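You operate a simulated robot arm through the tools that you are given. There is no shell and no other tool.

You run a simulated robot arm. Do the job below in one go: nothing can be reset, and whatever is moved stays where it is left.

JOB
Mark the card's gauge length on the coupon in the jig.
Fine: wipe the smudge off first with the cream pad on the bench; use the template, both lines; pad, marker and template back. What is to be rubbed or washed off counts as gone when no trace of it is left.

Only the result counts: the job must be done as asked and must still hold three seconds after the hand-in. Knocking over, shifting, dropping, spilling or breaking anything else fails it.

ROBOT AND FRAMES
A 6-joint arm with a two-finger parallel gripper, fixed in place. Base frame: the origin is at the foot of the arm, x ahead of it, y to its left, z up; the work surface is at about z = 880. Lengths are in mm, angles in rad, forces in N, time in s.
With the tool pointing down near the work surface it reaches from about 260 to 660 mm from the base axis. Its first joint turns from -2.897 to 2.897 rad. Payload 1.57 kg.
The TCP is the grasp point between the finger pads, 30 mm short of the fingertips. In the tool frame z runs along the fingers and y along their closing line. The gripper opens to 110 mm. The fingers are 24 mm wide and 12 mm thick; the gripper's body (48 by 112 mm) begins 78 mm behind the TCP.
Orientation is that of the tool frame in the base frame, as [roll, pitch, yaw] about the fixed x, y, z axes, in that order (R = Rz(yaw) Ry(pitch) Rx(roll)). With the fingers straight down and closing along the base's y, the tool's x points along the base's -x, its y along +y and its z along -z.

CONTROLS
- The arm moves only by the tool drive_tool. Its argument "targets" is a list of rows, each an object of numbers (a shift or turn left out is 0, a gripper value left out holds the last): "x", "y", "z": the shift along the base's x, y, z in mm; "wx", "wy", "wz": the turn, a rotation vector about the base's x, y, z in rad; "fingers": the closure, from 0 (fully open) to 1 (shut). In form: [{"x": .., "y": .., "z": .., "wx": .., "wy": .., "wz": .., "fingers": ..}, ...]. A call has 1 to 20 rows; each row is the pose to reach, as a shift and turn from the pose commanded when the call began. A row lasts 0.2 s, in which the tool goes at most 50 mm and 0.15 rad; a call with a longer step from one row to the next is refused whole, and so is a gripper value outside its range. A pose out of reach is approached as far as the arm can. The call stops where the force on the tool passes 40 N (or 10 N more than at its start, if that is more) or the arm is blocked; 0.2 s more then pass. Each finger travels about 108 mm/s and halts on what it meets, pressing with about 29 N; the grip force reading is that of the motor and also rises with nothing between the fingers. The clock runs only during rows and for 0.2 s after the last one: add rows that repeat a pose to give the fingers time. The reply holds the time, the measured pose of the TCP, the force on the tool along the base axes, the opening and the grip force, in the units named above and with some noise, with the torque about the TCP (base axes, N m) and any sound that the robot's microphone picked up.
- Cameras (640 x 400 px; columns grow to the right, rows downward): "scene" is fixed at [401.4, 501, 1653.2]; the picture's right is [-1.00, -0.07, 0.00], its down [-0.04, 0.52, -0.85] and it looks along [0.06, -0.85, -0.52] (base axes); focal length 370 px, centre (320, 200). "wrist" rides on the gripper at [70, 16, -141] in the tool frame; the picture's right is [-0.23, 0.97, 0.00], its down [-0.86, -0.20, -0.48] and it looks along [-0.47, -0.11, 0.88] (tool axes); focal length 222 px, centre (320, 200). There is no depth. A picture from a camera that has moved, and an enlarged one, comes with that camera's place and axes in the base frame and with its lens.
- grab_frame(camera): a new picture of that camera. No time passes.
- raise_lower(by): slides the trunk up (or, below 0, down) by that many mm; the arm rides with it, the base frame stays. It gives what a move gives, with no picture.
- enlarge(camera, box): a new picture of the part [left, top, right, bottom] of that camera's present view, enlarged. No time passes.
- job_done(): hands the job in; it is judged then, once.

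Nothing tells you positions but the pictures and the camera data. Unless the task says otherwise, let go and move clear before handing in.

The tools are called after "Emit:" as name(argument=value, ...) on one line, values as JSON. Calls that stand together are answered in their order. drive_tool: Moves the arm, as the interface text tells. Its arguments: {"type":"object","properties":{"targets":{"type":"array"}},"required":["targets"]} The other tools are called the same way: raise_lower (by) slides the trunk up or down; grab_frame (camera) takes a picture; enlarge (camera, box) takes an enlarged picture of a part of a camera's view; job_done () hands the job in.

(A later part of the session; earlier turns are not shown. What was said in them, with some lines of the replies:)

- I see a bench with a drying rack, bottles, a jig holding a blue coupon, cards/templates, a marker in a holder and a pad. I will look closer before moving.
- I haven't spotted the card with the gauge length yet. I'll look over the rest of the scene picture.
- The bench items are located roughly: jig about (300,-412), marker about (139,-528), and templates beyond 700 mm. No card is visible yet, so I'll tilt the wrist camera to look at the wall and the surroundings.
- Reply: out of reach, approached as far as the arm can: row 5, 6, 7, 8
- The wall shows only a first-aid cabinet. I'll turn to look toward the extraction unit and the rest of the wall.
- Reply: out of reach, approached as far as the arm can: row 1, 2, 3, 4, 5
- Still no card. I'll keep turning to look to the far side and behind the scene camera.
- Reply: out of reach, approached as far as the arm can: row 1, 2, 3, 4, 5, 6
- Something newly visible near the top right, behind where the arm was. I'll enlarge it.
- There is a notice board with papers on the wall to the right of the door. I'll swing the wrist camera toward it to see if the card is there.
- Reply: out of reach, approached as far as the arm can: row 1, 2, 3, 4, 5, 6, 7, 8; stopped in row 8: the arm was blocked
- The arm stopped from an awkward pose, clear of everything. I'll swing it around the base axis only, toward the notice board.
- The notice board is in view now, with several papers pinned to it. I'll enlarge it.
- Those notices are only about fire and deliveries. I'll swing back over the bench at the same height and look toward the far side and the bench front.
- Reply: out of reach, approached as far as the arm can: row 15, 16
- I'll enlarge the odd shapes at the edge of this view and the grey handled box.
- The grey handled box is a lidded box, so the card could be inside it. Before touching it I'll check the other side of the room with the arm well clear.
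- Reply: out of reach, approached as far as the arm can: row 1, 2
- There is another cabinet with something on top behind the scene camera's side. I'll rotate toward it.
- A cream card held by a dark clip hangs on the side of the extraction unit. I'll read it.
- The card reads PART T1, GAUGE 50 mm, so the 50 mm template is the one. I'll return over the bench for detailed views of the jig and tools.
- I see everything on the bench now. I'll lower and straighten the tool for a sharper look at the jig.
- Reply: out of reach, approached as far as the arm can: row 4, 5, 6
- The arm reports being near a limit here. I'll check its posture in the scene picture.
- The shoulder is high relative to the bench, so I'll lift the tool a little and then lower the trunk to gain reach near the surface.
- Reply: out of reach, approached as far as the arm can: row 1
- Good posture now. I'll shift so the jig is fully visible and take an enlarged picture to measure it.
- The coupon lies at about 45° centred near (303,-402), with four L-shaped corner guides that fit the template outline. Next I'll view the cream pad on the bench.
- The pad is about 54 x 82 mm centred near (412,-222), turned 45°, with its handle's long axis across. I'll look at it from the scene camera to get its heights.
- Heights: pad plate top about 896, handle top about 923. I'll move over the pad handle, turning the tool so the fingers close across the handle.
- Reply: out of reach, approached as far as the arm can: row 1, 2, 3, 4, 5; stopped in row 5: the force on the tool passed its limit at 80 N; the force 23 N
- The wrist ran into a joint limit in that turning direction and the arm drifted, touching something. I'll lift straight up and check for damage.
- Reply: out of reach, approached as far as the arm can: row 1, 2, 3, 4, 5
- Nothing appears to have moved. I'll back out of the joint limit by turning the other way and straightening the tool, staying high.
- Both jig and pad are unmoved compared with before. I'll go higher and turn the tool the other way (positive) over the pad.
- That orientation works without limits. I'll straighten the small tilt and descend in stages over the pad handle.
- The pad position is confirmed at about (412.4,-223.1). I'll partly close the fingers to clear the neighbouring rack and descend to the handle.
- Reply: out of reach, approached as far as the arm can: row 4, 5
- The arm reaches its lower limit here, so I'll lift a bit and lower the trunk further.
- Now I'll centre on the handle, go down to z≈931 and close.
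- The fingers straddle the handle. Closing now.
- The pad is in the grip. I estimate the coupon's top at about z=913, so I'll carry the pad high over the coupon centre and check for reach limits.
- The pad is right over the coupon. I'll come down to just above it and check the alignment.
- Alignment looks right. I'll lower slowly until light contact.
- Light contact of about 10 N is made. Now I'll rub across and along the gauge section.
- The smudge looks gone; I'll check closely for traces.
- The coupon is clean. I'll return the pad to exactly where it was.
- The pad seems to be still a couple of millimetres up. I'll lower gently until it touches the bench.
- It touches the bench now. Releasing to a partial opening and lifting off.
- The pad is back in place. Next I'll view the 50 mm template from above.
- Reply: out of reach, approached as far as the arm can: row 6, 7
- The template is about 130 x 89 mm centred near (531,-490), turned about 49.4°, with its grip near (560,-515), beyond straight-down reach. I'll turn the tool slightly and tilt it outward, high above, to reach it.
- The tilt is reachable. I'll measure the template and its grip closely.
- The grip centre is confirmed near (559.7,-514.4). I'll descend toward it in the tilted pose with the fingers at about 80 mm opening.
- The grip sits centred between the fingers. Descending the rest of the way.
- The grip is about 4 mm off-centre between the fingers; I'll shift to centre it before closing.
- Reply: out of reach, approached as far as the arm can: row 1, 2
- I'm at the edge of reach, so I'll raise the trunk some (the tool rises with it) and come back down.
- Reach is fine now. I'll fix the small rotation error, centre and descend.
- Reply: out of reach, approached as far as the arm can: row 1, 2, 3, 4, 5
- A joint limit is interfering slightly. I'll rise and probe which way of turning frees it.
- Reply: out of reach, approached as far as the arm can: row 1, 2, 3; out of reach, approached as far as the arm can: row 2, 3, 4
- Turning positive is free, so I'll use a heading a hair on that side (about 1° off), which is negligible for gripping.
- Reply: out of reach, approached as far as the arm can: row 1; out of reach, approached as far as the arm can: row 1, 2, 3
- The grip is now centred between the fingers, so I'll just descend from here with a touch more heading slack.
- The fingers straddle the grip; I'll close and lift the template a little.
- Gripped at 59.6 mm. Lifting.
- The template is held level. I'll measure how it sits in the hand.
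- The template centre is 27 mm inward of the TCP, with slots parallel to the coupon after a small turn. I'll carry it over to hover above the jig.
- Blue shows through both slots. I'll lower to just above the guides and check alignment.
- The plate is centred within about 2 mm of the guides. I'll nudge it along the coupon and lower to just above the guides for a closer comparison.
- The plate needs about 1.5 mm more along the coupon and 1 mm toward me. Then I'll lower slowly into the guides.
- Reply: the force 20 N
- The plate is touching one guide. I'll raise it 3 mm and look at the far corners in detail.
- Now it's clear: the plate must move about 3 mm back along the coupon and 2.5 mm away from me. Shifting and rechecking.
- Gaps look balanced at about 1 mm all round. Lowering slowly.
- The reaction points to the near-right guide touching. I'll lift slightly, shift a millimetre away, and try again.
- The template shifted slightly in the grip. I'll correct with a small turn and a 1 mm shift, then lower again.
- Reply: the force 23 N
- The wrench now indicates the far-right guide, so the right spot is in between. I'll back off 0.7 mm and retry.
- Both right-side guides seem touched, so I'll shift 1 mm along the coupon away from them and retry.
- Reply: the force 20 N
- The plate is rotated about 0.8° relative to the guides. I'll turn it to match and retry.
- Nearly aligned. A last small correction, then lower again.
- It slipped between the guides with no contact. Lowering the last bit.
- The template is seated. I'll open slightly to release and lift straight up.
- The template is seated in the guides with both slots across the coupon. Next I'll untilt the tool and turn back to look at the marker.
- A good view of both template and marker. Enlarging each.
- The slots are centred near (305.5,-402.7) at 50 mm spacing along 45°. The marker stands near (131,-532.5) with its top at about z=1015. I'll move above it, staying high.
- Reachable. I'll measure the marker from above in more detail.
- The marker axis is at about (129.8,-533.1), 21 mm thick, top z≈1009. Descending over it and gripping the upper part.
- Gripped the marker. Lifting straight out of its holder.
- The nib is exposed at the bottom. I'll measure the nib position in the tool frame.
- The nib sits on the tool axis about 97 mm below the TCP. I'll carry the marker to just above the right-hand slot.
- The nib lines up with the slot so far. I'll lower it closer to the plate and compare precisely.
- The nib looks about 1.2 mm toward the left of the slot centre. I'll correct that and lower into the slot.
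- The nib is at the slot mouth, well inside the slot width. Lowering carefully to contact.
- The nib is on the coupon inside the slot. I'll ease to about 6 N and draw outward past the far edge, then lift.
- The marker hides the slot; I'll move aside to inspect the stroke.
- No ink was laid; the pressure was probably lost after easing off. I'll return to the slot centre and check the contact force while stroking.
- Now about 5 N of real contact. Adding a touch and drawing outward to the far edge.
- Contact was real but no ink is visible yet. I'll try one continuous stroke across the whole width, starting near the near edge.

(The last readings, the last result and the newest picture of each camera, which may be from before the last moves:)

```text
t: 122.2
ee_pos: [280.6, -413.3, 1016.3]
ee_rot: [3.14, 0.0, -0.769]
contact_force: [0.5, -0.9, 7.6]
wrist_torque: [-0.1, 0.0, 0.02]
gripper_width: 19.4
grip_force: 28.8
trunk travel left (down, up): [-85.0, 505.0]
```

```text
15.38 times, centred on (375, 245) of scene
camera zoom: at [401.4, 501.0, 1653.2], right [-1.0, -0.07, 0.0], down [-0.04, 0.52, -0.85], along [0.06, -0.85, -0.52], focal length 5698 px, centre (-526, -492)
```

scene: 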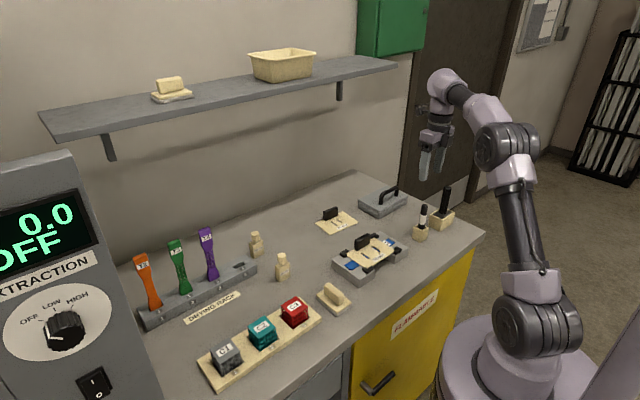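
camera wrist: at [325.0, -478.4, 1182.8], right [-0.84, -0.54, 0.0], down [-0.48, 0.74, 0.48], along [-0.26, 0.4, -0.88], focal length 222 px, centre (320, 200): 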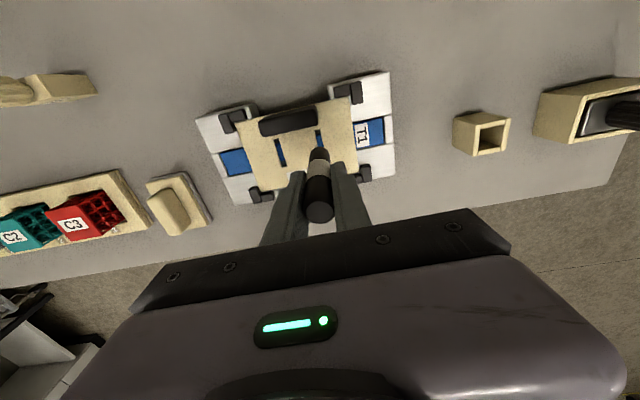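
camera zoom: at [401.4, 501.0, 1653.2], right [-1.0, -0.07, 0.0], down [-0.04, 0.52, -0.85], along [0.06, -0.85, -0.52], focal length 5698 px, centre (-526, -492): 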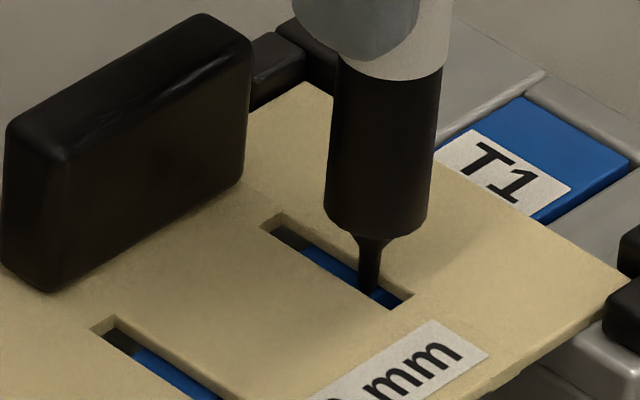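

Emit:
drive_tool(targets=[{"z": -0.2}, {"x": 1.4, "y": -1.4, "z": -0.2}, {"x": 2.8, "y": -2.8, "z": -0.2}, {"x": 4.2, "y": -4.2, "z": -0.2}, {"x": 5.6, "y": -5.6, "z": -0.2}, {"x": 7.0, "y": -7.0, "z": -0.2}, {"x": 8.4, "y": -8.4, "z": -0.2}])

Emit:
drive_tool(targets=[{"x": 1.4, "y": -1.4}, {"x": 2.8, "y": -2.8}, {"x": 4.2, "y": -4.2}, {"x": 5.6, "y": -5.6}, {"x": 6.2, "y": -6.2}, {"x": 6.2, "y": -6.2, "z": 6}, {"x": 6.2, "y": -6.2, "z": 14}])

Emit:
drive_tool(targets=[{"z": 30}, {"x": -25, "y": 25, "z": 40}, {"x": -50, "y": 50, "z": 40}, {"x": -50, "y": 50, "z": 40}])

Emit:
enlarge(camera="wrist", box=[260, 70, 360, 150])

```text
t: 123.8
ee_pos: [287.8, -422.5, 1016.3]
ee_rot: [-3.141, 0.001, -0.771]
contact_force: [-0.9, 1.7, 8.0]
wrist_torque: [0.18, 0.16, 0.01]
gripper_width: 19.4
grip_force: 29.1
trunk travel left (down, up): [-85.0, 505.0]
```

```text
t: 125.4
ee_pos: [294.1, -429.2, 1029.0]
ee_rot: [3.141, 0.002, -0.769]
contact_force: [0.6, 0.6, -1.4]
wrist_torque: [0.01, 0.03, 0.0]
gripper_width: 19.5
grip_force: 29.3
trunk travel left (down, up): [-85.0, 505.0]
```

```text
t: 126.4
ee_pos: [244.9, -379.9, 1067.8]
ee_rot: [3.141, 0.001, -0.769]
contact_force: [-0.1, 0.0, -0.9]
wrist_torque: [0.02, 0.01, 0.02]
gripper_width: 19.2
grip_force: 29.3
trunk travel left (down, up): [-85.0, 505.0]
```

```text
5.00 times, centred on (310, 110) of wrist
camera zoom: at [283.5, -439.0, 1211.1], right [-0.84, -0.54, 0.0], down [-0.48, 0.74, 0.48], along [-0.26, 0.4, -0.88], focal length 1111 px, centre (370, 650)
```

zoom: 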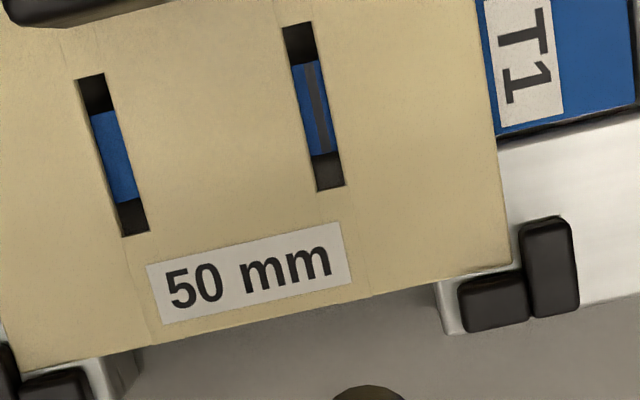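

A full line now shows across the coupon in the right slot; it takes one continuous pass. I'll do the left slot with an exact 50 mm offset.

Emit:
drive_tool(targets=[{"x": 24, "y": 0}, {"x": 48, "y": 0}, {"x": 70.8, "y": -0.1}, {"x": 70.8, "y": -0.1, "z": -25}, {"x": 70.8, "y": -0.1, "z": -42}, {"x": 70.8, "y": -0.1, "z": -42}])

Emit:
enlarge(camera="scene", box=[345, 235, 385, 270])

```text
t: 127.8
ee_pos: [316.3, -379.6, 1027.6]
ee_rot: [3.141, 0.002, -0.769]
contact_force: [0.1, 0.2, 0.8]
wrist_torque: [0.02, -0.04, 0.0]
gripper_width: 19.2
grip_force: 28.5
trunk travel left (down, up): [-85.0, 505.0]
```

```text
11.43 times, centred on (365, 252) of scene
camera zoom: at [401.4, 501.0, 1653.2], right [-1.0, -0.07, 0.0], down [-0.04, 0.52, -0.85], along [0.06, -0.85, -0.52], focal length 4233 px, centre (-194, -400)
```

zoom: 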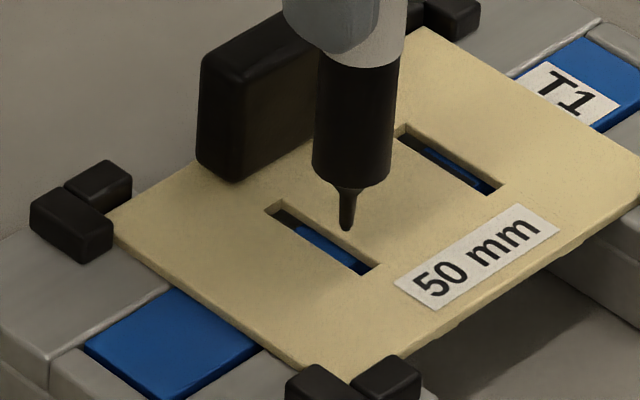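

Emit:
drive_tool(targets=[{"z": -5}, {"z": -9}, {"z": -9}])

Emit:
enlarge(camera="scene", box=[350, 240, 380, 266])

```text
t: 128.6
ee_pos: [315.3, -378.8, 1018.6]
ee_rot: [3.141, -0.001, -0.769]
contact_force: [0.3, -0.2, -1.1]
wrist_torque: [0.04, 0.04, -0.02]
gripper_width: 19.3
grip_force: 29.5
trunk travel left (down, up): [-85.0, 505.0]
```

```text
15.38 times, centred on (365, 253) of scene
camera zoom: at [401.4, 501.0, 1653.2], right [-1.0, -0.07, 0.0], down [-0.04, 0.52, -0.85], along [0.06, -0.85, -0.52], focal length 5698 px, centre (-372, -615)
```

zoom: 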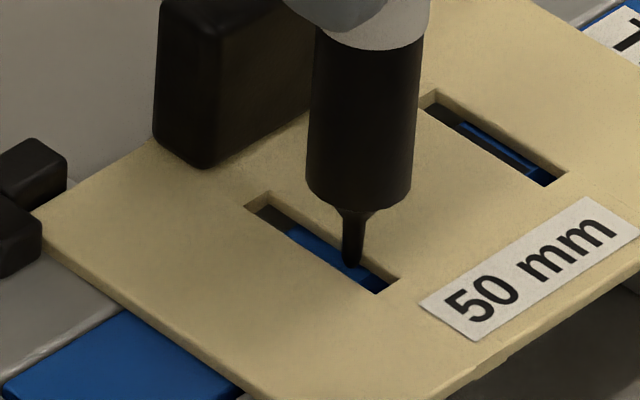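

The nib is within the left slot. Lowering to contact.

Emit:
drive_tool(targets=[{"z": -1.0}, {"z": -1.9}, {"z": -1.9}])

Emit:
drive_tool(targets=[{"z": -0.5}, {"z": -0.5}])

```text
t: 129.4
ee_pos: [315.5, -381.2, 1015.6]
ee_rot: [-3.14, 0.003, -0.77]
contact_force: [-0.5, 1.0, 0.0]
wrist_torque: [0.01, 0.0, 0.02]
gripper_width: 19.5
grip_force: 28.8
trunk travel left (down, up): [-85.0, 505.0]
```

```text
t: 130.0
ee_pos: [314.4, -380.6, 1015.9]
ee_rot: [-3.141, 0.002, -0.769]
contact_force: [-0.6, 0.9, -0.5]
wrist_torque: [0.0, -0.02, 0.02]
gripper_width: 19.7
grip_force: 28.8
trunk travel left (down, up): [-85.0, 505.0]
```

Emit:
drive_tool(targets=[{"z": -0.5}, {"z": -0.5}])

Emit:
drive_tool(targets=[{"z": -0.4}, {"z": -0.4}])

```text
t: 130.6
ee_pos: [315.0, -380.1, 1016.2]
ee_rot: [3.141, 0.001, -0.769]
contact_force: [1.0, -0.3, 4.1]
wrist_torque: [-0.05, -0.13, -0.02]
gripper_width: 19.2
grip_force: 29.0
trunk travel left (down, up): [-85.0, 505.0]
```

```text
t: 131.2
ee_pos: [315.2, -379.7, 1015.8]
ee_rot: [-3.141, 0.0, -0.77]
contact_force: [1.5, -0.4, 9.2]
wrist_torque: [-0.05, -0.1, 0.01]
gripper_width: 19.3
grip_force: 28.8
trunk travel left (down, up): [-85.0, 505.0]
```

Contact of about 9 N. Sweeping continuously across the coupon.

Emit:
drive_tool(targets=[{"x": 1.4, "y": -1.4}, {"x": 2.8, "y": -2.8}, {"x": 4.2, "y": -4.2}, {"x": 5.6, "y": -5.6}, {"x": 7.0, "y": -7.0}, {"x": 8.4, "y": -8.4}, {"x": 9.8, "y": -9.8}, {"x": 11.2, "y": -11.2}, {"x": 12.6, "y": -12.6}, {"x": 14.0, "y": -14.0}, {"x": 14.6, "y": -14.6}, {"x": 14.6, "y": -14.6, "z": 6}, {"x": 14.6, "y": -14.6, "z": 14}])

Emit:
drive_tool(targets=[{"z": 30}, {"x": -25, "y": 25, "z": 40}, {"x": -50, "y": 50, "z": 40}, {"x": -80, "y": 50, "z": 40}, {"x": -80, "y": 50, "z": 40}])

Emit:
enlarge(camera="wrist", box=[210, 70, 350, 170])

```text
t: 134.0
ee_pos: [331.0, -393.9, 1029.3]
ee_rot: [-3.141, 0.002, -0.77]
contact_force: [-0.2, 0.8, -0.6]
wrist_torque: [-0.02, 0.01, 0.01]
gripper_width: 19.6
grip_force: 28.7
trunk travel left (down, up): [-85.0, 505.0]
```

```text
t: 135.2
ee_pos: [249.6, -344.4, 1068.0]
ee_rot: [-3.14, 0.001, -0.768]
contact_force: [-0.7, 0.0, -1.0]
wrist_torque: [-0.03, 0.0, 0.01]
gripper_width: 19.1
grip_force: 28.5
trunk travel left (down, up): [-85.0, 505.0]
```

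```text
4.00 times, centred on (280, 120) of wrist
camera zoom: at [288.6, -404.0, 1210.3], right [-0.84, -0.54, 0.0], down [-0.48, 0.74, 0.48], along [-0.26, 0.4, -0.88], focal length 888 px, centre (480, 520)
```

zoom: 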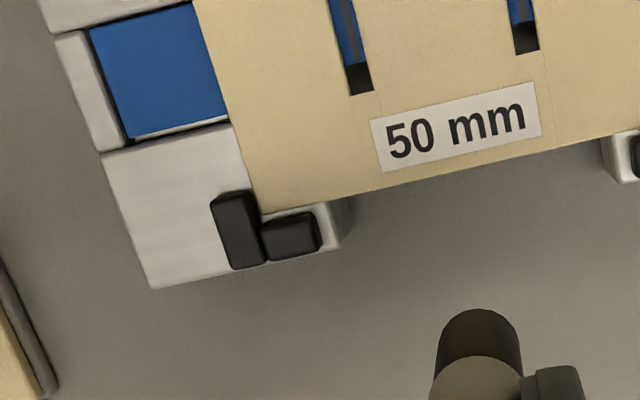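

Emit:
enlarge(camera="wrist", box=[250, 20, 370, 110])

```text
4.44 times, centred on (310, 65) of wrist
camera zoom: at [288.6, -404.0, 1210.3], right [-0.84, -0.54, 0.0], down [-0.48, 0.74, 0.48], along [-0.26, 0.4, -0.88], focal length 987 px, centre (364, 800)
```

zoom: 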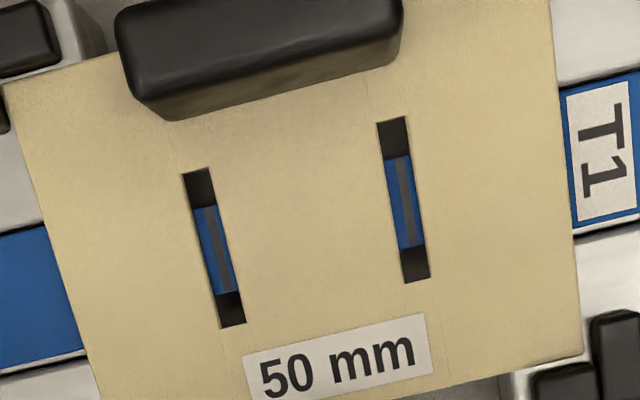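

Both lines are clean and centred in their slots. I'll return the marker to its holder.

Emit:
drive_tool(targets=[{"z": 40}, {"x": -22, "y": -34, "z": 45}, {"x": -46, "y": -72, "z": 45}, {"x": -70, "y": -109, "z": 45}, {"x": -94, "y": -146, "z": 45}, {"x": -115, "y": -180, "z": 45}, {"x": -121.25, "y": -188.75, "z": 45}, {"x": -121.25, "y": -188.75, "z": 45}])

Emit:
drive_tool(targets=[{"z": -40}, {"z": -70}, {"z": -70}])

Emit:
enlarge(camera="scene", box=[395, 180, 455, 245])

Emit:
enlarge(camera="wrist", box=[270, 110, 370, 190])

```text
t: 137.0
ee_pos: [129.9, -534.3, 1115.0]
ee_rot: [-3.14, 0.002, -0.768]
contact_force: [1.6, -0.2, -0.2]
wrist_torque: [0.02, -0.01, 0.0]
gripper_width: 19.2
grip_force: 29.4
trunk travel left (down, up): [-85.0, 505.0]
```

```text
t: 137.8
ee_pos: [128.9, -533.4, 1043.1]
ee_rot: [3.141, 0.0, -0.769]
contact_force: [-0.3, 0.4, 0.1]
wrist_torque: [0.0, -0.02, 0.01]
gripper_width: 19.5
grip_force: 29.4
trunk travel left (down, up): [-85.0, 505.0]
```

```text
6.15 times, centred on (425, 212) of scene
camera zoom: at [401.4, 501.0, 1653.2], right [-1.0, -0.07, 0.0], down [-0.04, 0.52, -0.85], along [0.06, -0.85, -0.52], focal length 2279 px, centre (-326, 123)
```

zoom: 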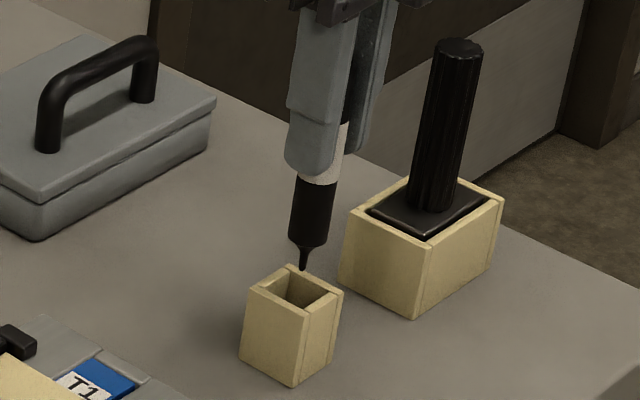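

```text
5.00 times, centred on (320, 150) of wrist
camera zoom: at [167.9, -592.5, 1185.3], right [-0.84, -0.54, 0.0], down [-0.48, 0.74, 0.48], along [-0.26, 0.4, -0.88], focal length 1111 px, centre (320, 450)
```

zoom: 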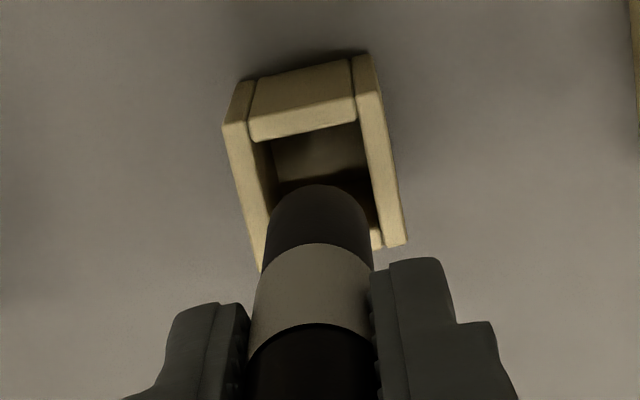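

Aligned with the holder. Lowering it in.

Emit:
drive_tool(targets=[{"z": -20}, {"z": -40}, {"z": -52}, {"z": -57}, {"z": -57}])

Emit:
drive_tool(targets=[{"z": -1.5}, {"z": -3}, {"z": -3}])

```text
t: 139.0
ee_pos: [129.7, -532.8, 986.9]
ee_rot: [-3.141, 0.0, -0.77]
contact_force: [-0.3, 0.0, -0.3]
wrist_torque: [-0.03, 0.02, 0.01]
gripper_width: 19.4
grip_force: 28.8
trunk travel left (down, up): [-85.0, 505.0]
```

```text
t: 139.8
ee_pos: [129.4, -533.3, 984.6]
ee_rot: [-3.141, -0.002, -0.77]
contact_force: [1.0, 0.0, 13.8]
wrist_torque: [-0.03, -0.1, -0.01]
gripper_width: 19.4
grip_force: 29.4
trunk travel left (down, up): [-85.0, 505.0]
```

It met resistance about 3 mm early; I'll check how it sits.

Emit:
enlarge(camera="scene", box=[400, 190, 445, 245])

Emit:
enlarge(camera="wrist", box=[270, 110, 370, 190])

```text
7.27 times, centred on (422, 218) of scene
camera zoom: at [401.4, 501.0, 1653.2], right [-1.0, -0.07, 0.0], down [-0.04, 0.52, -0.85], along [0.06, -0.85, -0.52], focal length 2694 px, centre (-426, 73)
```

zoom: 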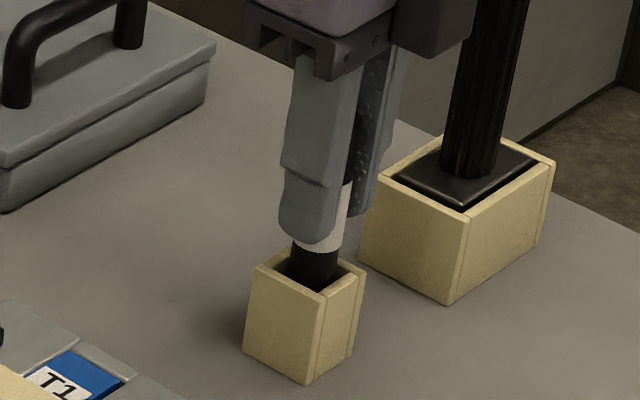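

```text
5.00 times, centred on (320, 150) of wrist
camera zoom: at [167.8, -592.1, 1127.4], right [-0.84, -0.54, 0.0], down [-0.48, 0.74, 0.48], along [-0.26, 0.4, -0.88], focal length 1111 px, centre (320, 450)
```

zoom: 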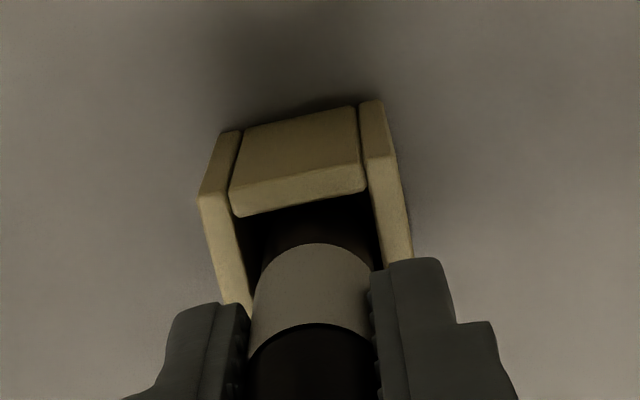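

It is sitting on the holder floor (it had shifted slightly in the grip). Easing pressure and releasing.

Emit:
drive_tool(targets=[{"z": 1}, {"z": 1, "fingers": 0.75}, {"z": 1, "fingers": 0.5}, {"z": 1, "fingers": 0.42}, {"z": 1, "fingers": 0.42}])

Emit:
drive_tool(targets=[{"z": 25}, {"z": 60}, {"z": 100}, {"z": 140}, {"z": 140}])

Emit:
enlarge(camera="scene", box=[400, 180, 460, 245])

Emit:
grab_frame(camera="wrist")

```text
t: 141.0
ee_pos: [129.1, -532.1, 984.9]
ee_rot: [-3.141, -0.001, -0.769]
contact_force: [0.2, -0.2, -0.3]
wrist_torque: [0.04, 0.02, 0.03]
gripper_width: 63.6
grip_force: 0.0
trunk travel left (down, up): [-85.0, 505.0]
```

```text
t: 142.2
ee_pos: [130.1, -533.8, 1126.1]
ee_rot: [-3.141, -0.001, -0.77]
contact_force: [0.3, -0.6, 0.2]
wrist_torque: [-0.04, 0.03, 0.02]
gripper_width: 63.7
grip_force: 0.1
trunk travel left (down, up): [-85.0, 505.0]
```

```text
6.15 times, centred on (430, 212) of scene
camera zoom: at [401.4, 501.0, 1653.2], right [-1.0, -0.07, 0.0], down [-0.04, 0.52, -0.85], along [0.06, -0.85, -0.52], focal length 2279 px, centre (-357, 123)
```

zoom: 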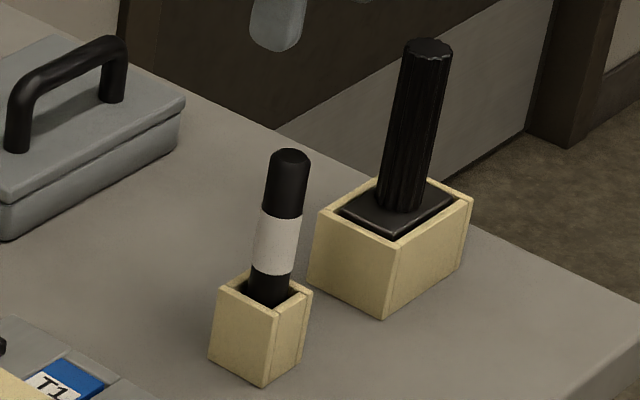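

```text
taken
camera wrist: at [168.2, -593.0, 1267.6], right [-0.84, -0.54, 0.0], down [-0.48, 0.74, 0.48], along [-0.26, 0.4, -0.88], focal length 222 px, centre (320, 200)
```

wrist: 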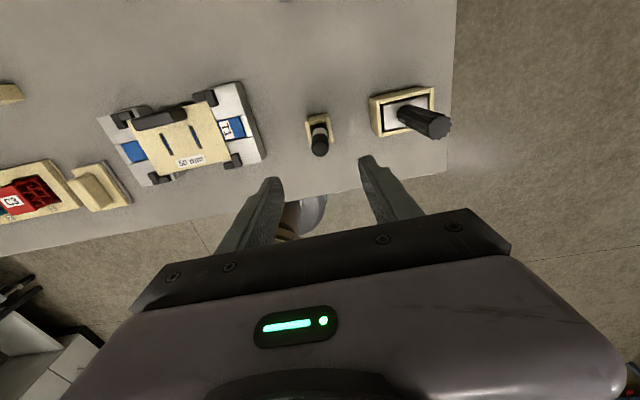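

The marker is back exactly as before. Now I'll return to the template: move over, tilt again, and grip it.

Emit:
drive_tool(targets=[{"x": 25, "y": 35}, {"x": 50, "y": 70}, {"x": 75, "y": 106}, {"x": 93.5, "y": 131.5}, {"x": 93.5, "y": 131.5}])

Emit:
drive_tool(targets=[{"x": 20, "y": -5, "z": -15, "wx": -0.083, "wy": -0.086}, {"x": 40, "y": -10, "z": -30, "wx": -0.167, "wy": -0.172}, {"x": 60, "y": -15, "z": -45, "wx": -0.25, "wy": -0.258}, {"x": 80, "y": -20, "z": -60, "wx": -0.333, "wy": -0.344}, {"x": 100, "y": -21, "z": -75, "wx": -0.4166, "wy": -0.4304}, {"x": 100, "y": -21, "z": -75, "wx": -0.4166, "wy": -0.4304}])

Emit:
enlarge(camera="wrist", box=[225, 150, 425, 260])

```text
t: 143.4
ee_pos: [222.5, -401.2, 1125.4]
ee_rot: [3.141, -0.001, -0.769]
contact_force: [-0.4, 0.2, 0.5]
wrist_torque: [0.0, -0.01, 0.02]
gripper_width: 63.7
grip_force: 0.1
trunk travel left (down, up): [-85.0, 505.0]
```

```text
t: 144.8
ee_pos: [322.2, -422.6, 1050.2]
ee_rot: [-3.141, -0.597, -0.767]
contact_force: [0.4, -0.8, 0.3]
wrist_torque: [0.0, -0.02, 0.03]
gripper_width: 63.9
grip_force: 0.0
trunk travel left (down, up): [-85.0, 505.0]
```

```text
3.20 times, centred on (325, 205) of wrist
camera zoom: at [294.9, -418.5, 1207.2], right [-0.81, -0.57, -0.13], down [-0.56, 0.82, -0.09], along [0.15, 0.0, -0.99], focal length 711 px, centre (304, 184)
```

zoom: 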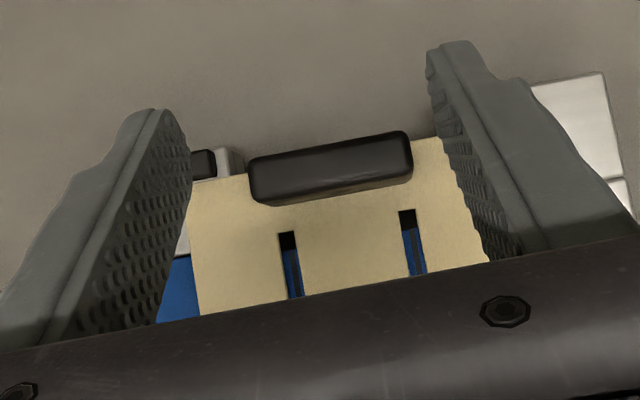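

I'll set a slight heading slack, open to 70 mm, and descend toward the template's grip.

Emit:
drive_tool(targets=[{"x": 1, "y": 0, "z": -20, "wz": 0.022, "fingers": 0.36}, {"x": 1.4, "y": 0, "z": -45, "wz": 0.022}, {"x": 1.4, "y": 0, "z": -70, "wz": 0.022}, {"x": 1.4, "y": 0, "z": -82, "wz": 0.022}, {"x": 1.4, "y": 0, "z": -82, "wz": 0.022}])

Emit:
enlarge(camera="wrist", box=[225, 150, 425, 260])

Emit:
enlarge(camera="scene", box=[330, 210, 410, 280])

```text
t: 146.0
ee_pos: [325.2, -422.8, 966.7]
ee_rot: [-3.141, -0.598, -0.747]
contact_force: [-0.3, 0.5, 0.2]
wrist_torque: [0.0, 0.02, 0.0]
gripper_width: 70.4
grip_force: 0.0
trunk travel left (down, up): [-85.0, 505.0]
```

```text
3.20 times, centred on (325, 205) of wrist
camera zoom: at [296.6, -419.1, 1124.3], right [-0.8, -0.59, -0.13], down [-0.58, 0.81, -0.09], along [0.15, 0.01, -0.99], focal length 711 px, centre (304, 184)
```

zoom: 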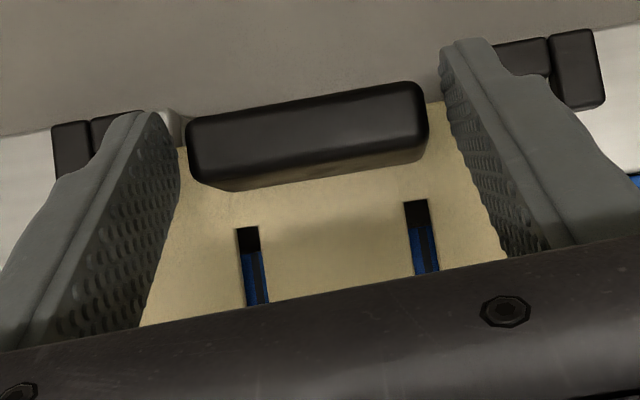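

```text
5.71 times, centred on (370, 245) of scene
camera zoom: at [401.4, 501.0, 1653.2], right [-1.0, -0.07, 0.0], down [-0.04, 0.52, -0.85], along [0.06, -0.85, -0.52], focal length 2116 px, centre (34, -57)
```

zoom: 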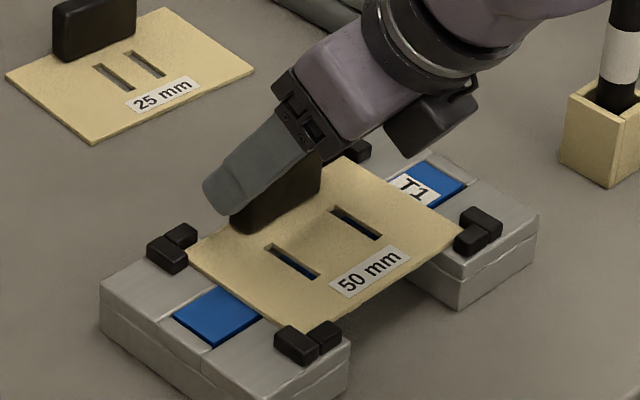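

Centred. Descending and closing.

Emit:
drive_tool(targets=[{"z": -6}, {"z": -11}, {"z": -14.5}, {"z": -14.5}])

Emit:
drive_tool(targets=[{"fingers": 0.45}, {"fingers": 0.6}, {"fingers": 1.0}, {"fingers": 1.0}])

Emit:
enlarge(camera="wrist", box=[225, 150, 425, 260])

```text
t: 147.0
ee_pos: [324.3, -422.8, 952.7]
ee_rot: [-3.14, -0.599, -0.747]
contact_force: [0.3, 0.4, -0.3]
wrist_torque: [-0.01, 0.03, -0.02]
gripper_width: 70.3
grip_force: 0.0
trunk travel left (down, up): [-85.0, 505.0]
```

```text
t: 148.0
ee_pos: [322.8, -422.7, 952.4]
ee_rot: [3.141, -0.598, -0.747]
contact_force: [0.4, 0.5, 0.5]
wrist_torque: [-0.02, 0.01, -0.02]
gripper_width: 59.1
grip_force: 28.7
trunk travel left (down, up): [-85.0, 505.0]
```

```text
3.20 times, centred on (325, 205) of wrist
camera zoom: at [296.6, -419.1, 1109.9], right [-0.8, -0.59, -0.13], down [-0.58, 0.81, -0.09], along [0.15, 0.01, -0.99], focal length 711 px, centre (304, 184)
```

zoom: 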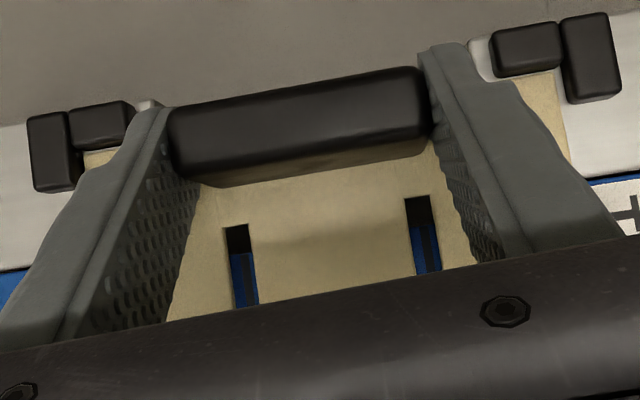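

Gripped. Lifting the template straight off.

Emit:
drive_tool(targets=[{"z": 4}, {"z": 10}, {"z": 20}, {"z": 45}, {"z": 80}, {"z": 80}])

Emit:
enlarge(camera="wrist", box=[225, 150, 425, 260])

Emit:
enlarge(camera="scene", box=[325, 205, 415, 290])

```text
t: 149.4
ee_pos: [323.9, -422.8, 1034.3]
ee_rot: [-3.142, -0.598, -0.748]
contact_force: [0.6, -0.3, -0.9]
wrist_torque: [-0.02, 0.0, -0.03]
gripper_width: 59.0
grip_force: 29.3
trunk travel left (down, up): [-85.0, 505.0]
```

```text
3.20 times, centred on (325, 205) of wrist
camera zoom: at [296.6, -419.7, 1190.6], right [-0.8, -0.59, -0.13], down [-0.58, 0.81, -0.09], along [0.15, 0.01, -0.99], focal length 711 px, centre (304, 184)
```

zoom: 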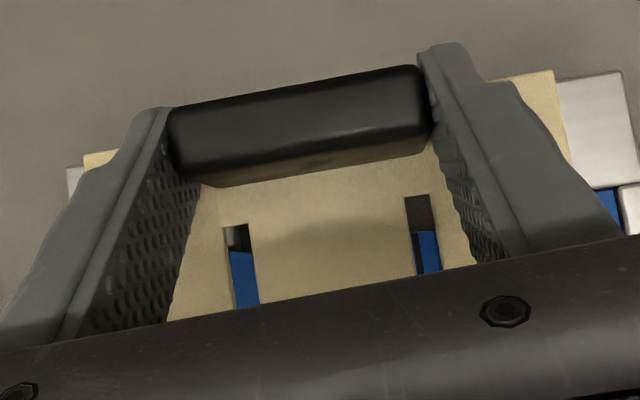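

```text
4.71 times, centred on (370, 248) of scene
camera zoom: at [401.4, 501.0, 1653.2], right [-1.0, -0.07, 0.0], down [-0.04, 0.52, -0.85], along [0.06, -0.85, -0.52], focal length 1743 px, centre (85, -24)
```

zoom: 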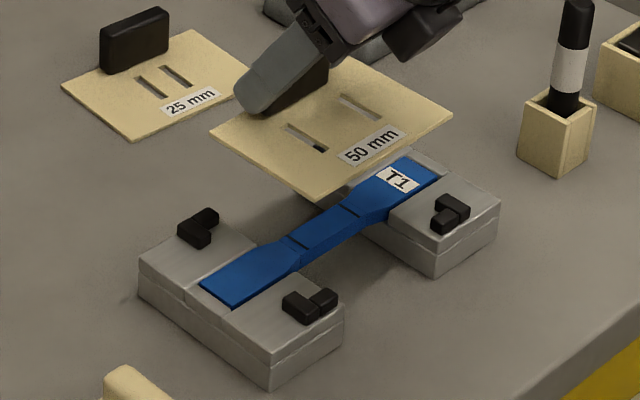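

Both lines show on the coupon. Now I'll carry the template back to its place.

Emit:
drive_tool(targets=[{"x": 35, "y": -13, "wz": 0.012}, {"x": 75, "y": -28, "wz": 0.025}, {"x": 115, "y": -43, "wz": 0.04}, {"x": 155, "y": -58, "wz": 0.055}, {"x": 195, "y": -73, "wz": 0.07}, {"x": 227, "y": -85, "wz": 0.077}, {"x": 227, "y": -85, "z": -30, "wz": 0.077}, {"x": 227, "y": -85, "z": -60, "wz": 0.077}, {"x": 227, "y": -85, "z": -60, "wz": 0.077}])

Emit:
enlarge(camera="scene", box=[265, 205, 335, 255])

Emit:
grab_frame(camera="wrist")

```text
t: 151.4
ee_pos: [551.5, -507.8, 974.1]
ee_rot: [-3.139, -0.597, -0.669]
contact_force: [-0.7, -0.7, -0.3]
wrist_torque: [-0.02, 0.0, 0.01]
gripper_width: 59.1
grip_force: 28.6
trunk travel left (down, up): [-85.0, 505.0]
```

```text
8.00 times, centred on (300, 230) of scene
camera zoom: at [401.4, 501.0, 1653.2], right [-1.0, -0.07, 0.0], down [-0.04, 0.52, -0.85], along [0.06, -0.85, -0.52], focal length 2963 px, centre (480, -40)
```

zoom: 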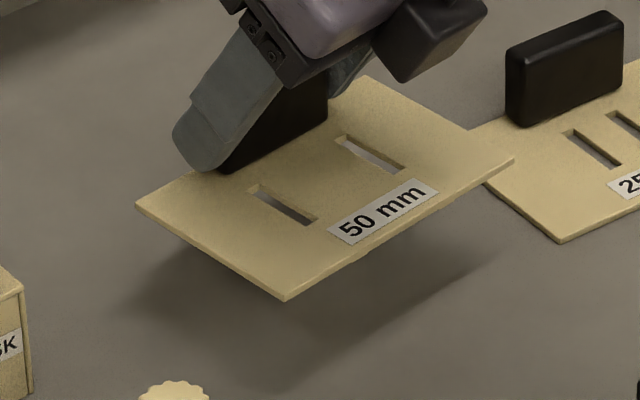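

```text
taken
camera wrist: at [524.3, -506.6, 1130.7], right [-0.75, -0.65, -0.13], down [-0.64, 0.76, -0.09], along [0.15, 0.02, -0.99], focal length 222 px, centre (320, 200)
```

wrist: 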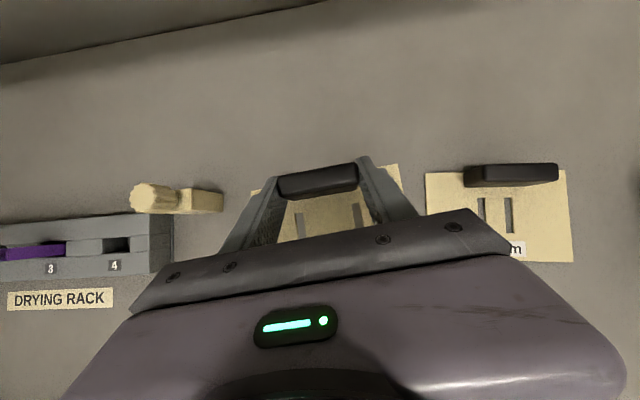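

Reachable. Lowering close to the bench and comparing with its original spot.

Emit:
drive_tool(targets=[{"z": -20}, {"z": -40}, {"z": -50}, {"z": -52}, {"z": -52}])

Emit:
enlarge(camera="scene", box=[265, 205, 335, 255])

```text
t: 152.6
ee_pos: [552.0, -508.8, 921.4]
ee_rot: [3.141, -0.598, -0.67]
contact_force: [0.8, 0.4, -0.1]
wrist_torque: [0.02, 0.0, -0.02]
gripper_width: 59.3
grip_force: 28.9
trunk travel left (down, up): [-85.0, 505.0]
```

```text
8.00 times, centred on (300, 230) of scene
camera zoom: at [401.4, 501.0, 1653.2], right [-1.0, -0.07, 0.0], down [-0.04, 0.52, -0.85], along [0.06, -0.85, -0.52], focal length 2963 px, centre (480, -40)
```

zoom: 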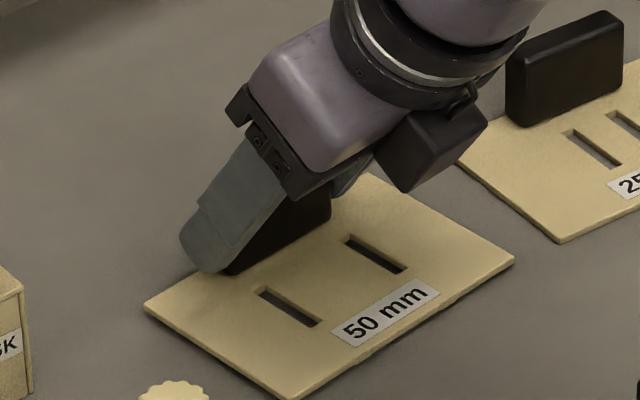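

It will land within about a millimetre of the original position. Setting down.

Emit:
drive_tool(targets=[{"z": -1}, {"z": -2}, {"z": -2}])

Emit:
drive_tool(targets=[{"z": -1}, {"z": -1}])

Emit:
drive_tool(targets=[{"z": -1}, {"z": -1}])

```text
t: 153.4
ee_pos: [551.6, -507.7, 919.7]
ee_rot: [-3.138, -0.601, -0.67]
contact_force: [0.5, -0.6, -0.5]
wrist_torque: [0.02, -0.04, -0.01]
gripper_width: 59.1
grip_force: 28.7
trunk travel left (down, up): [-85.0, 505.0]
```

```text
t: 154.0
ee_pos: [551.0, -506.8, 920.6]
ee_rot: [-3.14, -0.599, -0.669]
contact_force: [0.5, -0.8, 3.9]
wrist_torque: [-0.05, 0.45, 0.07]
gripper_width: 59.2
grip_force: 28.7
trunk travel left (down, up): [-85.0, 505.0]
```

```text
t: 154.6
ee_pos: [551.9, -507.9, 918.5]
ee_rot: [3.142, -0.601, -0.67]
contact_force: [4.0, -0.5, 10.4]
wrist_torque: [-0.06, 0.34, -0.03]
gripper_width: 58.9
grip_force: 29.2
trunk travel left (down, up): [-85.0, 505.0]
```

Touching the bench. Releasing and lifting clear.

Emit:
drive_tool(targets=[{"z": 0.7, "fingers": 0.42}, {"z": 0.7, "fingers": 0.34}, {"z": 0.7, "fingers": 0.34}])

Emit:
drive_tool(targets=[{"z": 5}, {"z": 20}, {"z": 50}, {"z": 90}, {"z": 120}, {"z": 120}])

Emit:
enlarge(camera="scene", box=[265, 205, 335, 255])

Emit:
enlarge(camera="scene", box=[325, 215, 415, 290])

```text
t: 155.4
ee_pos: [551.9, -507.2, 916.8]
ee_rot: [-3.14, -0.599, -0.671]
contact_force: [-0.5, 0.2, -0.8]
wrist_torque: [0.0, -0.02, -0.02]
gripper_width: 72.7
grip_force: 0.1
trunk travel left (down, up): [-85.0, 505.0]
```

```text
t: 156.8
ee_pos: [550.1, -507.2, 1039.0]
ee_rot: [3.141, -0.599, -0.67]
contact_force: [0.4, -0.6, 0.0]
wrist_torque: [-0.03, 0.0, 0.01]
gripper_width: 72.8
grip_force: 0.0
trunk travel left (down, up): [-85.0, 505.0]
```

```text
8.00 times, centred on (300, 230) of scene
camera zoom: at [401.4, 501.0, 1653.2], right [-1.0, -0.07, 0.0], down [-0.04, 0.52, -0.85], along [0.06, -0.85, -0.52], focal length 2963 px, centre (480, -40)
```

zoom: 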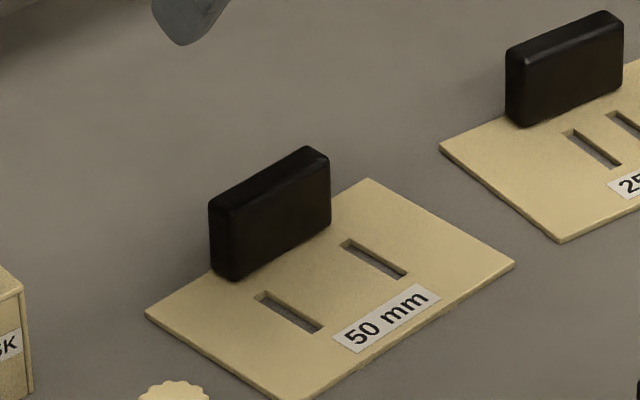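

```text
5.33 times, centred on (370, 252) of scene
camera zoom: at [401.4, 501.0, 1653.2], right [-1.0, -0.07, 0.0], down [-0.04, 0.52, -0.85], along [0.06, -0.85, -0.52], focal length 1975 px, centre (53, -80)
```

zoom: 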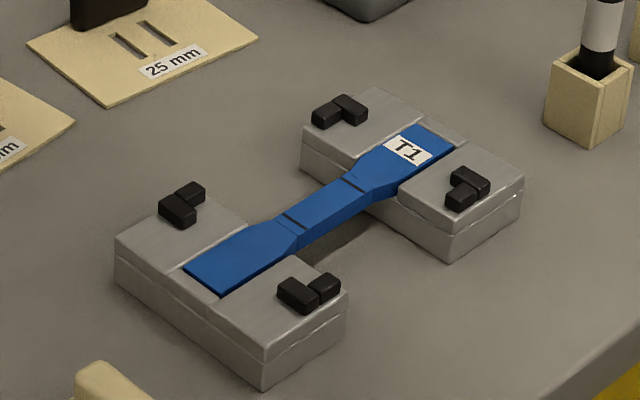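

The template is back at its original place. I'll untilt, move back, and inspect the finished lines from above.

Emit:
drive_tool(targets=[{"x": -25, "y": 20, "z": 10, "wx": 0.074, "wy": 0.094}, {"x": -50, "y": 40, "z": 20, "wx": 0.149, "wy": 0.188}, {"x": -75, "y": 60, "z": 30, "wx": 0.223, "wy": 0.282}, {"x": -105, "y": 80, "z": 40, "wx": 0.298, "wy": 0.376}, {"x": -135, "y": 95, "z": 50, "wx": 0.372, "wy": 0.4695}, {"x": -170, "y": 105, "z": 50, "wx": 0.372, "wy": 0.4695}, {"x": -205, "y": 110, "z": 50, "wx": 0.372, "wy": 0.4695}, {"x": -240, "y": 112, "z": 50, "wx": 0.372, "wy": 0.4695}, {"x": -260, "y": 115, "z": 50, "wx": 0.372, "wy": 0.4695}, {"x": -260, "y": 115, "z": 50, "wx": 0.372, "wy": 0.4695}])

Emit:
grab_frame(camera="wrist")

Emit:
enlarge(camera="wrist", box=[220, 50, 400, 170])

Emit:
grab_frame(camera="scene")

```text
t: 159.0
ee_pos: [290.1, -393.2, 1087.9]
ee_rot: [3.141, 0.0, -0.67]
contact_force: [0.0, -0.2, -0.2]
wrist_torque: [-0.02, 0.0, 0.01]
gripper_width: 72.6
grip_force: 0.1
trunk travel left (down, up): [-85.0, 505.0]
```

```text
taken
camera wrist: at [334.8, -448.7, 1230.0], right [-0.78, -0.62, 0.0], down [-0.55, 0.69, 0.48], along [-0.3, 0.38, -0.88], focal length 222 px, centre (320, 200)
```

wrist: 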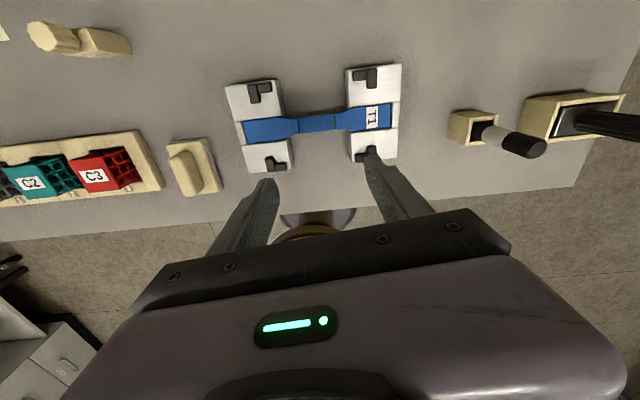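

```text
3.33 times, centred on (310, 110) of wrist
camera zoom: at [334.8, -448.7, 1230.0], right [-0.78, -0.62, 0.0], down [-0.55, 0.69, 0.48], along [-0.3, 0.38, -0.88], focal length 740 px, centre (353, 500)
```

zoom: 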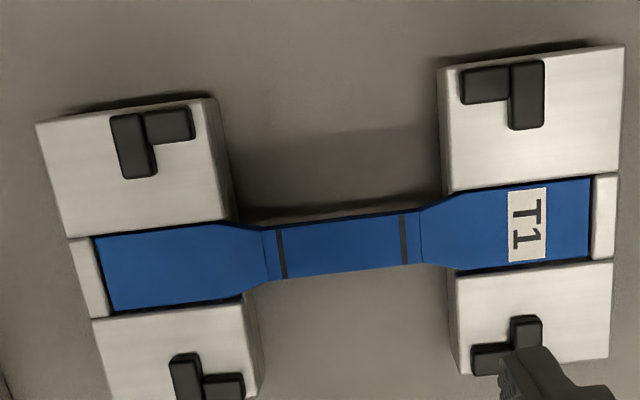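

```text
taken
```

scene: 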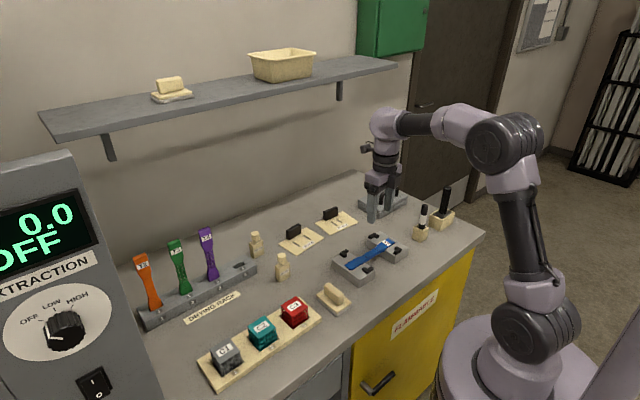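

The lines measure about 50.3 mm apart and are centred on the coupon. One closer check of their full width and of the other items.

Emit:
enlarge(camera="wrist", box=[290, 100, 355, 145])

Emit:
enlarge(camera="scene", box=[350, 225, 410, 270])

Emit:
enlarge(camera="scene", box=[240, 190, 400, 310])

Emit:
enlarge(camera="scene", box=[100, 200, 300, 340])

```text
8.89 times, centred on (322, 122) of wrist
camera zoom: at [334.8, -448.7, 1230.0], right [-0.78, -0.62, 0.0], down [-0.55, 0.69, 0.48], along [-0.3, 0.38, -0.88], focal length 1974 px, centre (298, 889)
```

zoom: 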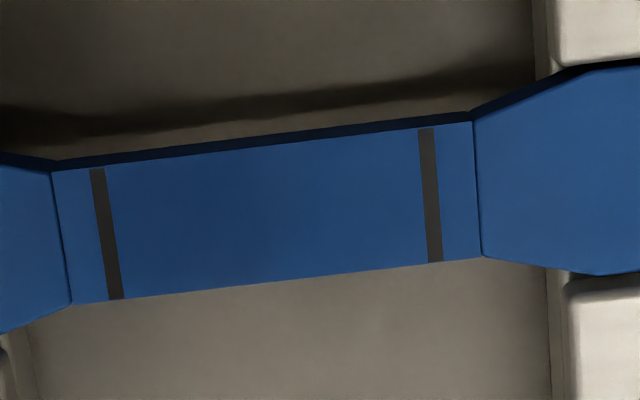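

```text
8.89 times, centred on (380, 248) of scene
camera zoom: at [401.4, 501.0, 1653.2], right [-1.0, -0.07, 0.0], down [-0.04, 0.52, -0.85], along [0.06, -0.85, -0.52], focal length 3292 px, centre (-213, -222)
```

zoom: 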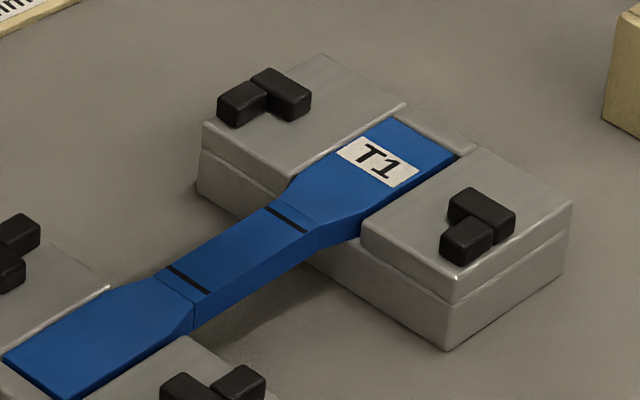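

```text
3.33 times, centred on (320, 250) of scene
camera zoom: at [401.4, 501.0, 1653.2], right [-1.0, -0.07, 0.0], down [-0.04, 0.52, -0.85], along [0.06, -0.85, -0.52], focal length 1235 px, centre (320, 33)
```

zoom: 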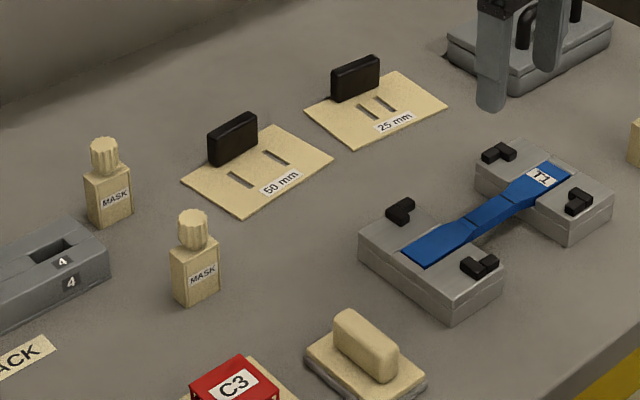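

```text
2.86 times, centred on (200, 270) of scene
camera zoom: at [401.4, 501.0, 1653.2], right [-1.0, -0.07, 0.0], down [-0.04, 0.52, -0.85], along [0.06, -0.85, -0.52], focal length 1058 px, centre (663, 0)
```

zoom: 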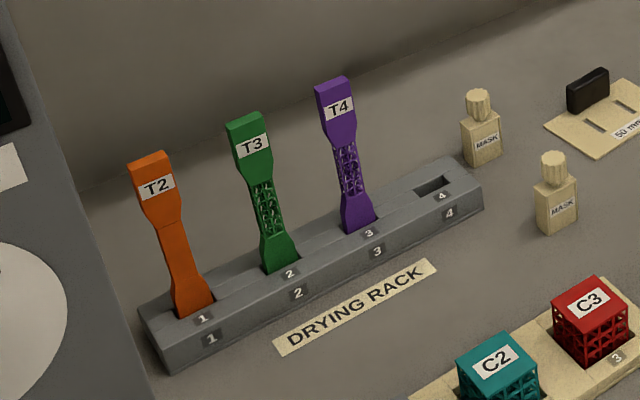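

Both lines span the full gauge width with no smudge left, and every item matches its starting place. I'll lift the arm a bit more and hand in.

Emit:
drive_tool(targets=[{"z": 30}, {"z": 60}, {"z": 60}])

Emit:
job_done()

```text
t: 159.8
ee_pos: [291.2, -393.1, 1147.6]
ee_rot: [-3.142, 0.0, -0.67]
contact_force: [0.6, -0.2, 0.5]
wrist_torque: [0.02, -0.02, -0.01]
gripper_width: 72.5
grip_force: 0.0
trunk travel left (down, up): [-85.0, 505.0]
```

```text
The job is handed in.
```

The T1 coupon in the jig now carries both gauge lines, and I've handed the job in. The lines measure about 50 mm apart in the pictures and are centred on the gauge section to within about half a millimetre.

- **Gauge length:** the card clipped to the extraction unit reads PART T1, GAUGE 50 mm, so I used the 50 mm template.
- **Smudge:** I wiped it off first with the cream pad. Close-up views show no trace left.
- **Lines:** both run across the full width of the gauge section. The first passes at the right-hand slot left no ink. A single continuous stroke across the width did, and I drew both lines that way.
- **Put back:** the pad, marker and template are within about a millimetre of where they started, as far as the pictures show.

Three contacts happened along the way:

- Early on the wrist hit a joint limit and the arm touched something on the bench. The force passed the stop limit at 80 N. Before-and-after pictures showed no shift in the jig or pad.
- A finger pushed the template about 3 mm before I gripped it. I corrected that when I put it back.
- The template touched the jig's corner guides several times, at up to about 23 N, before it dropped in. The jig looks unmoved in the final pictures.
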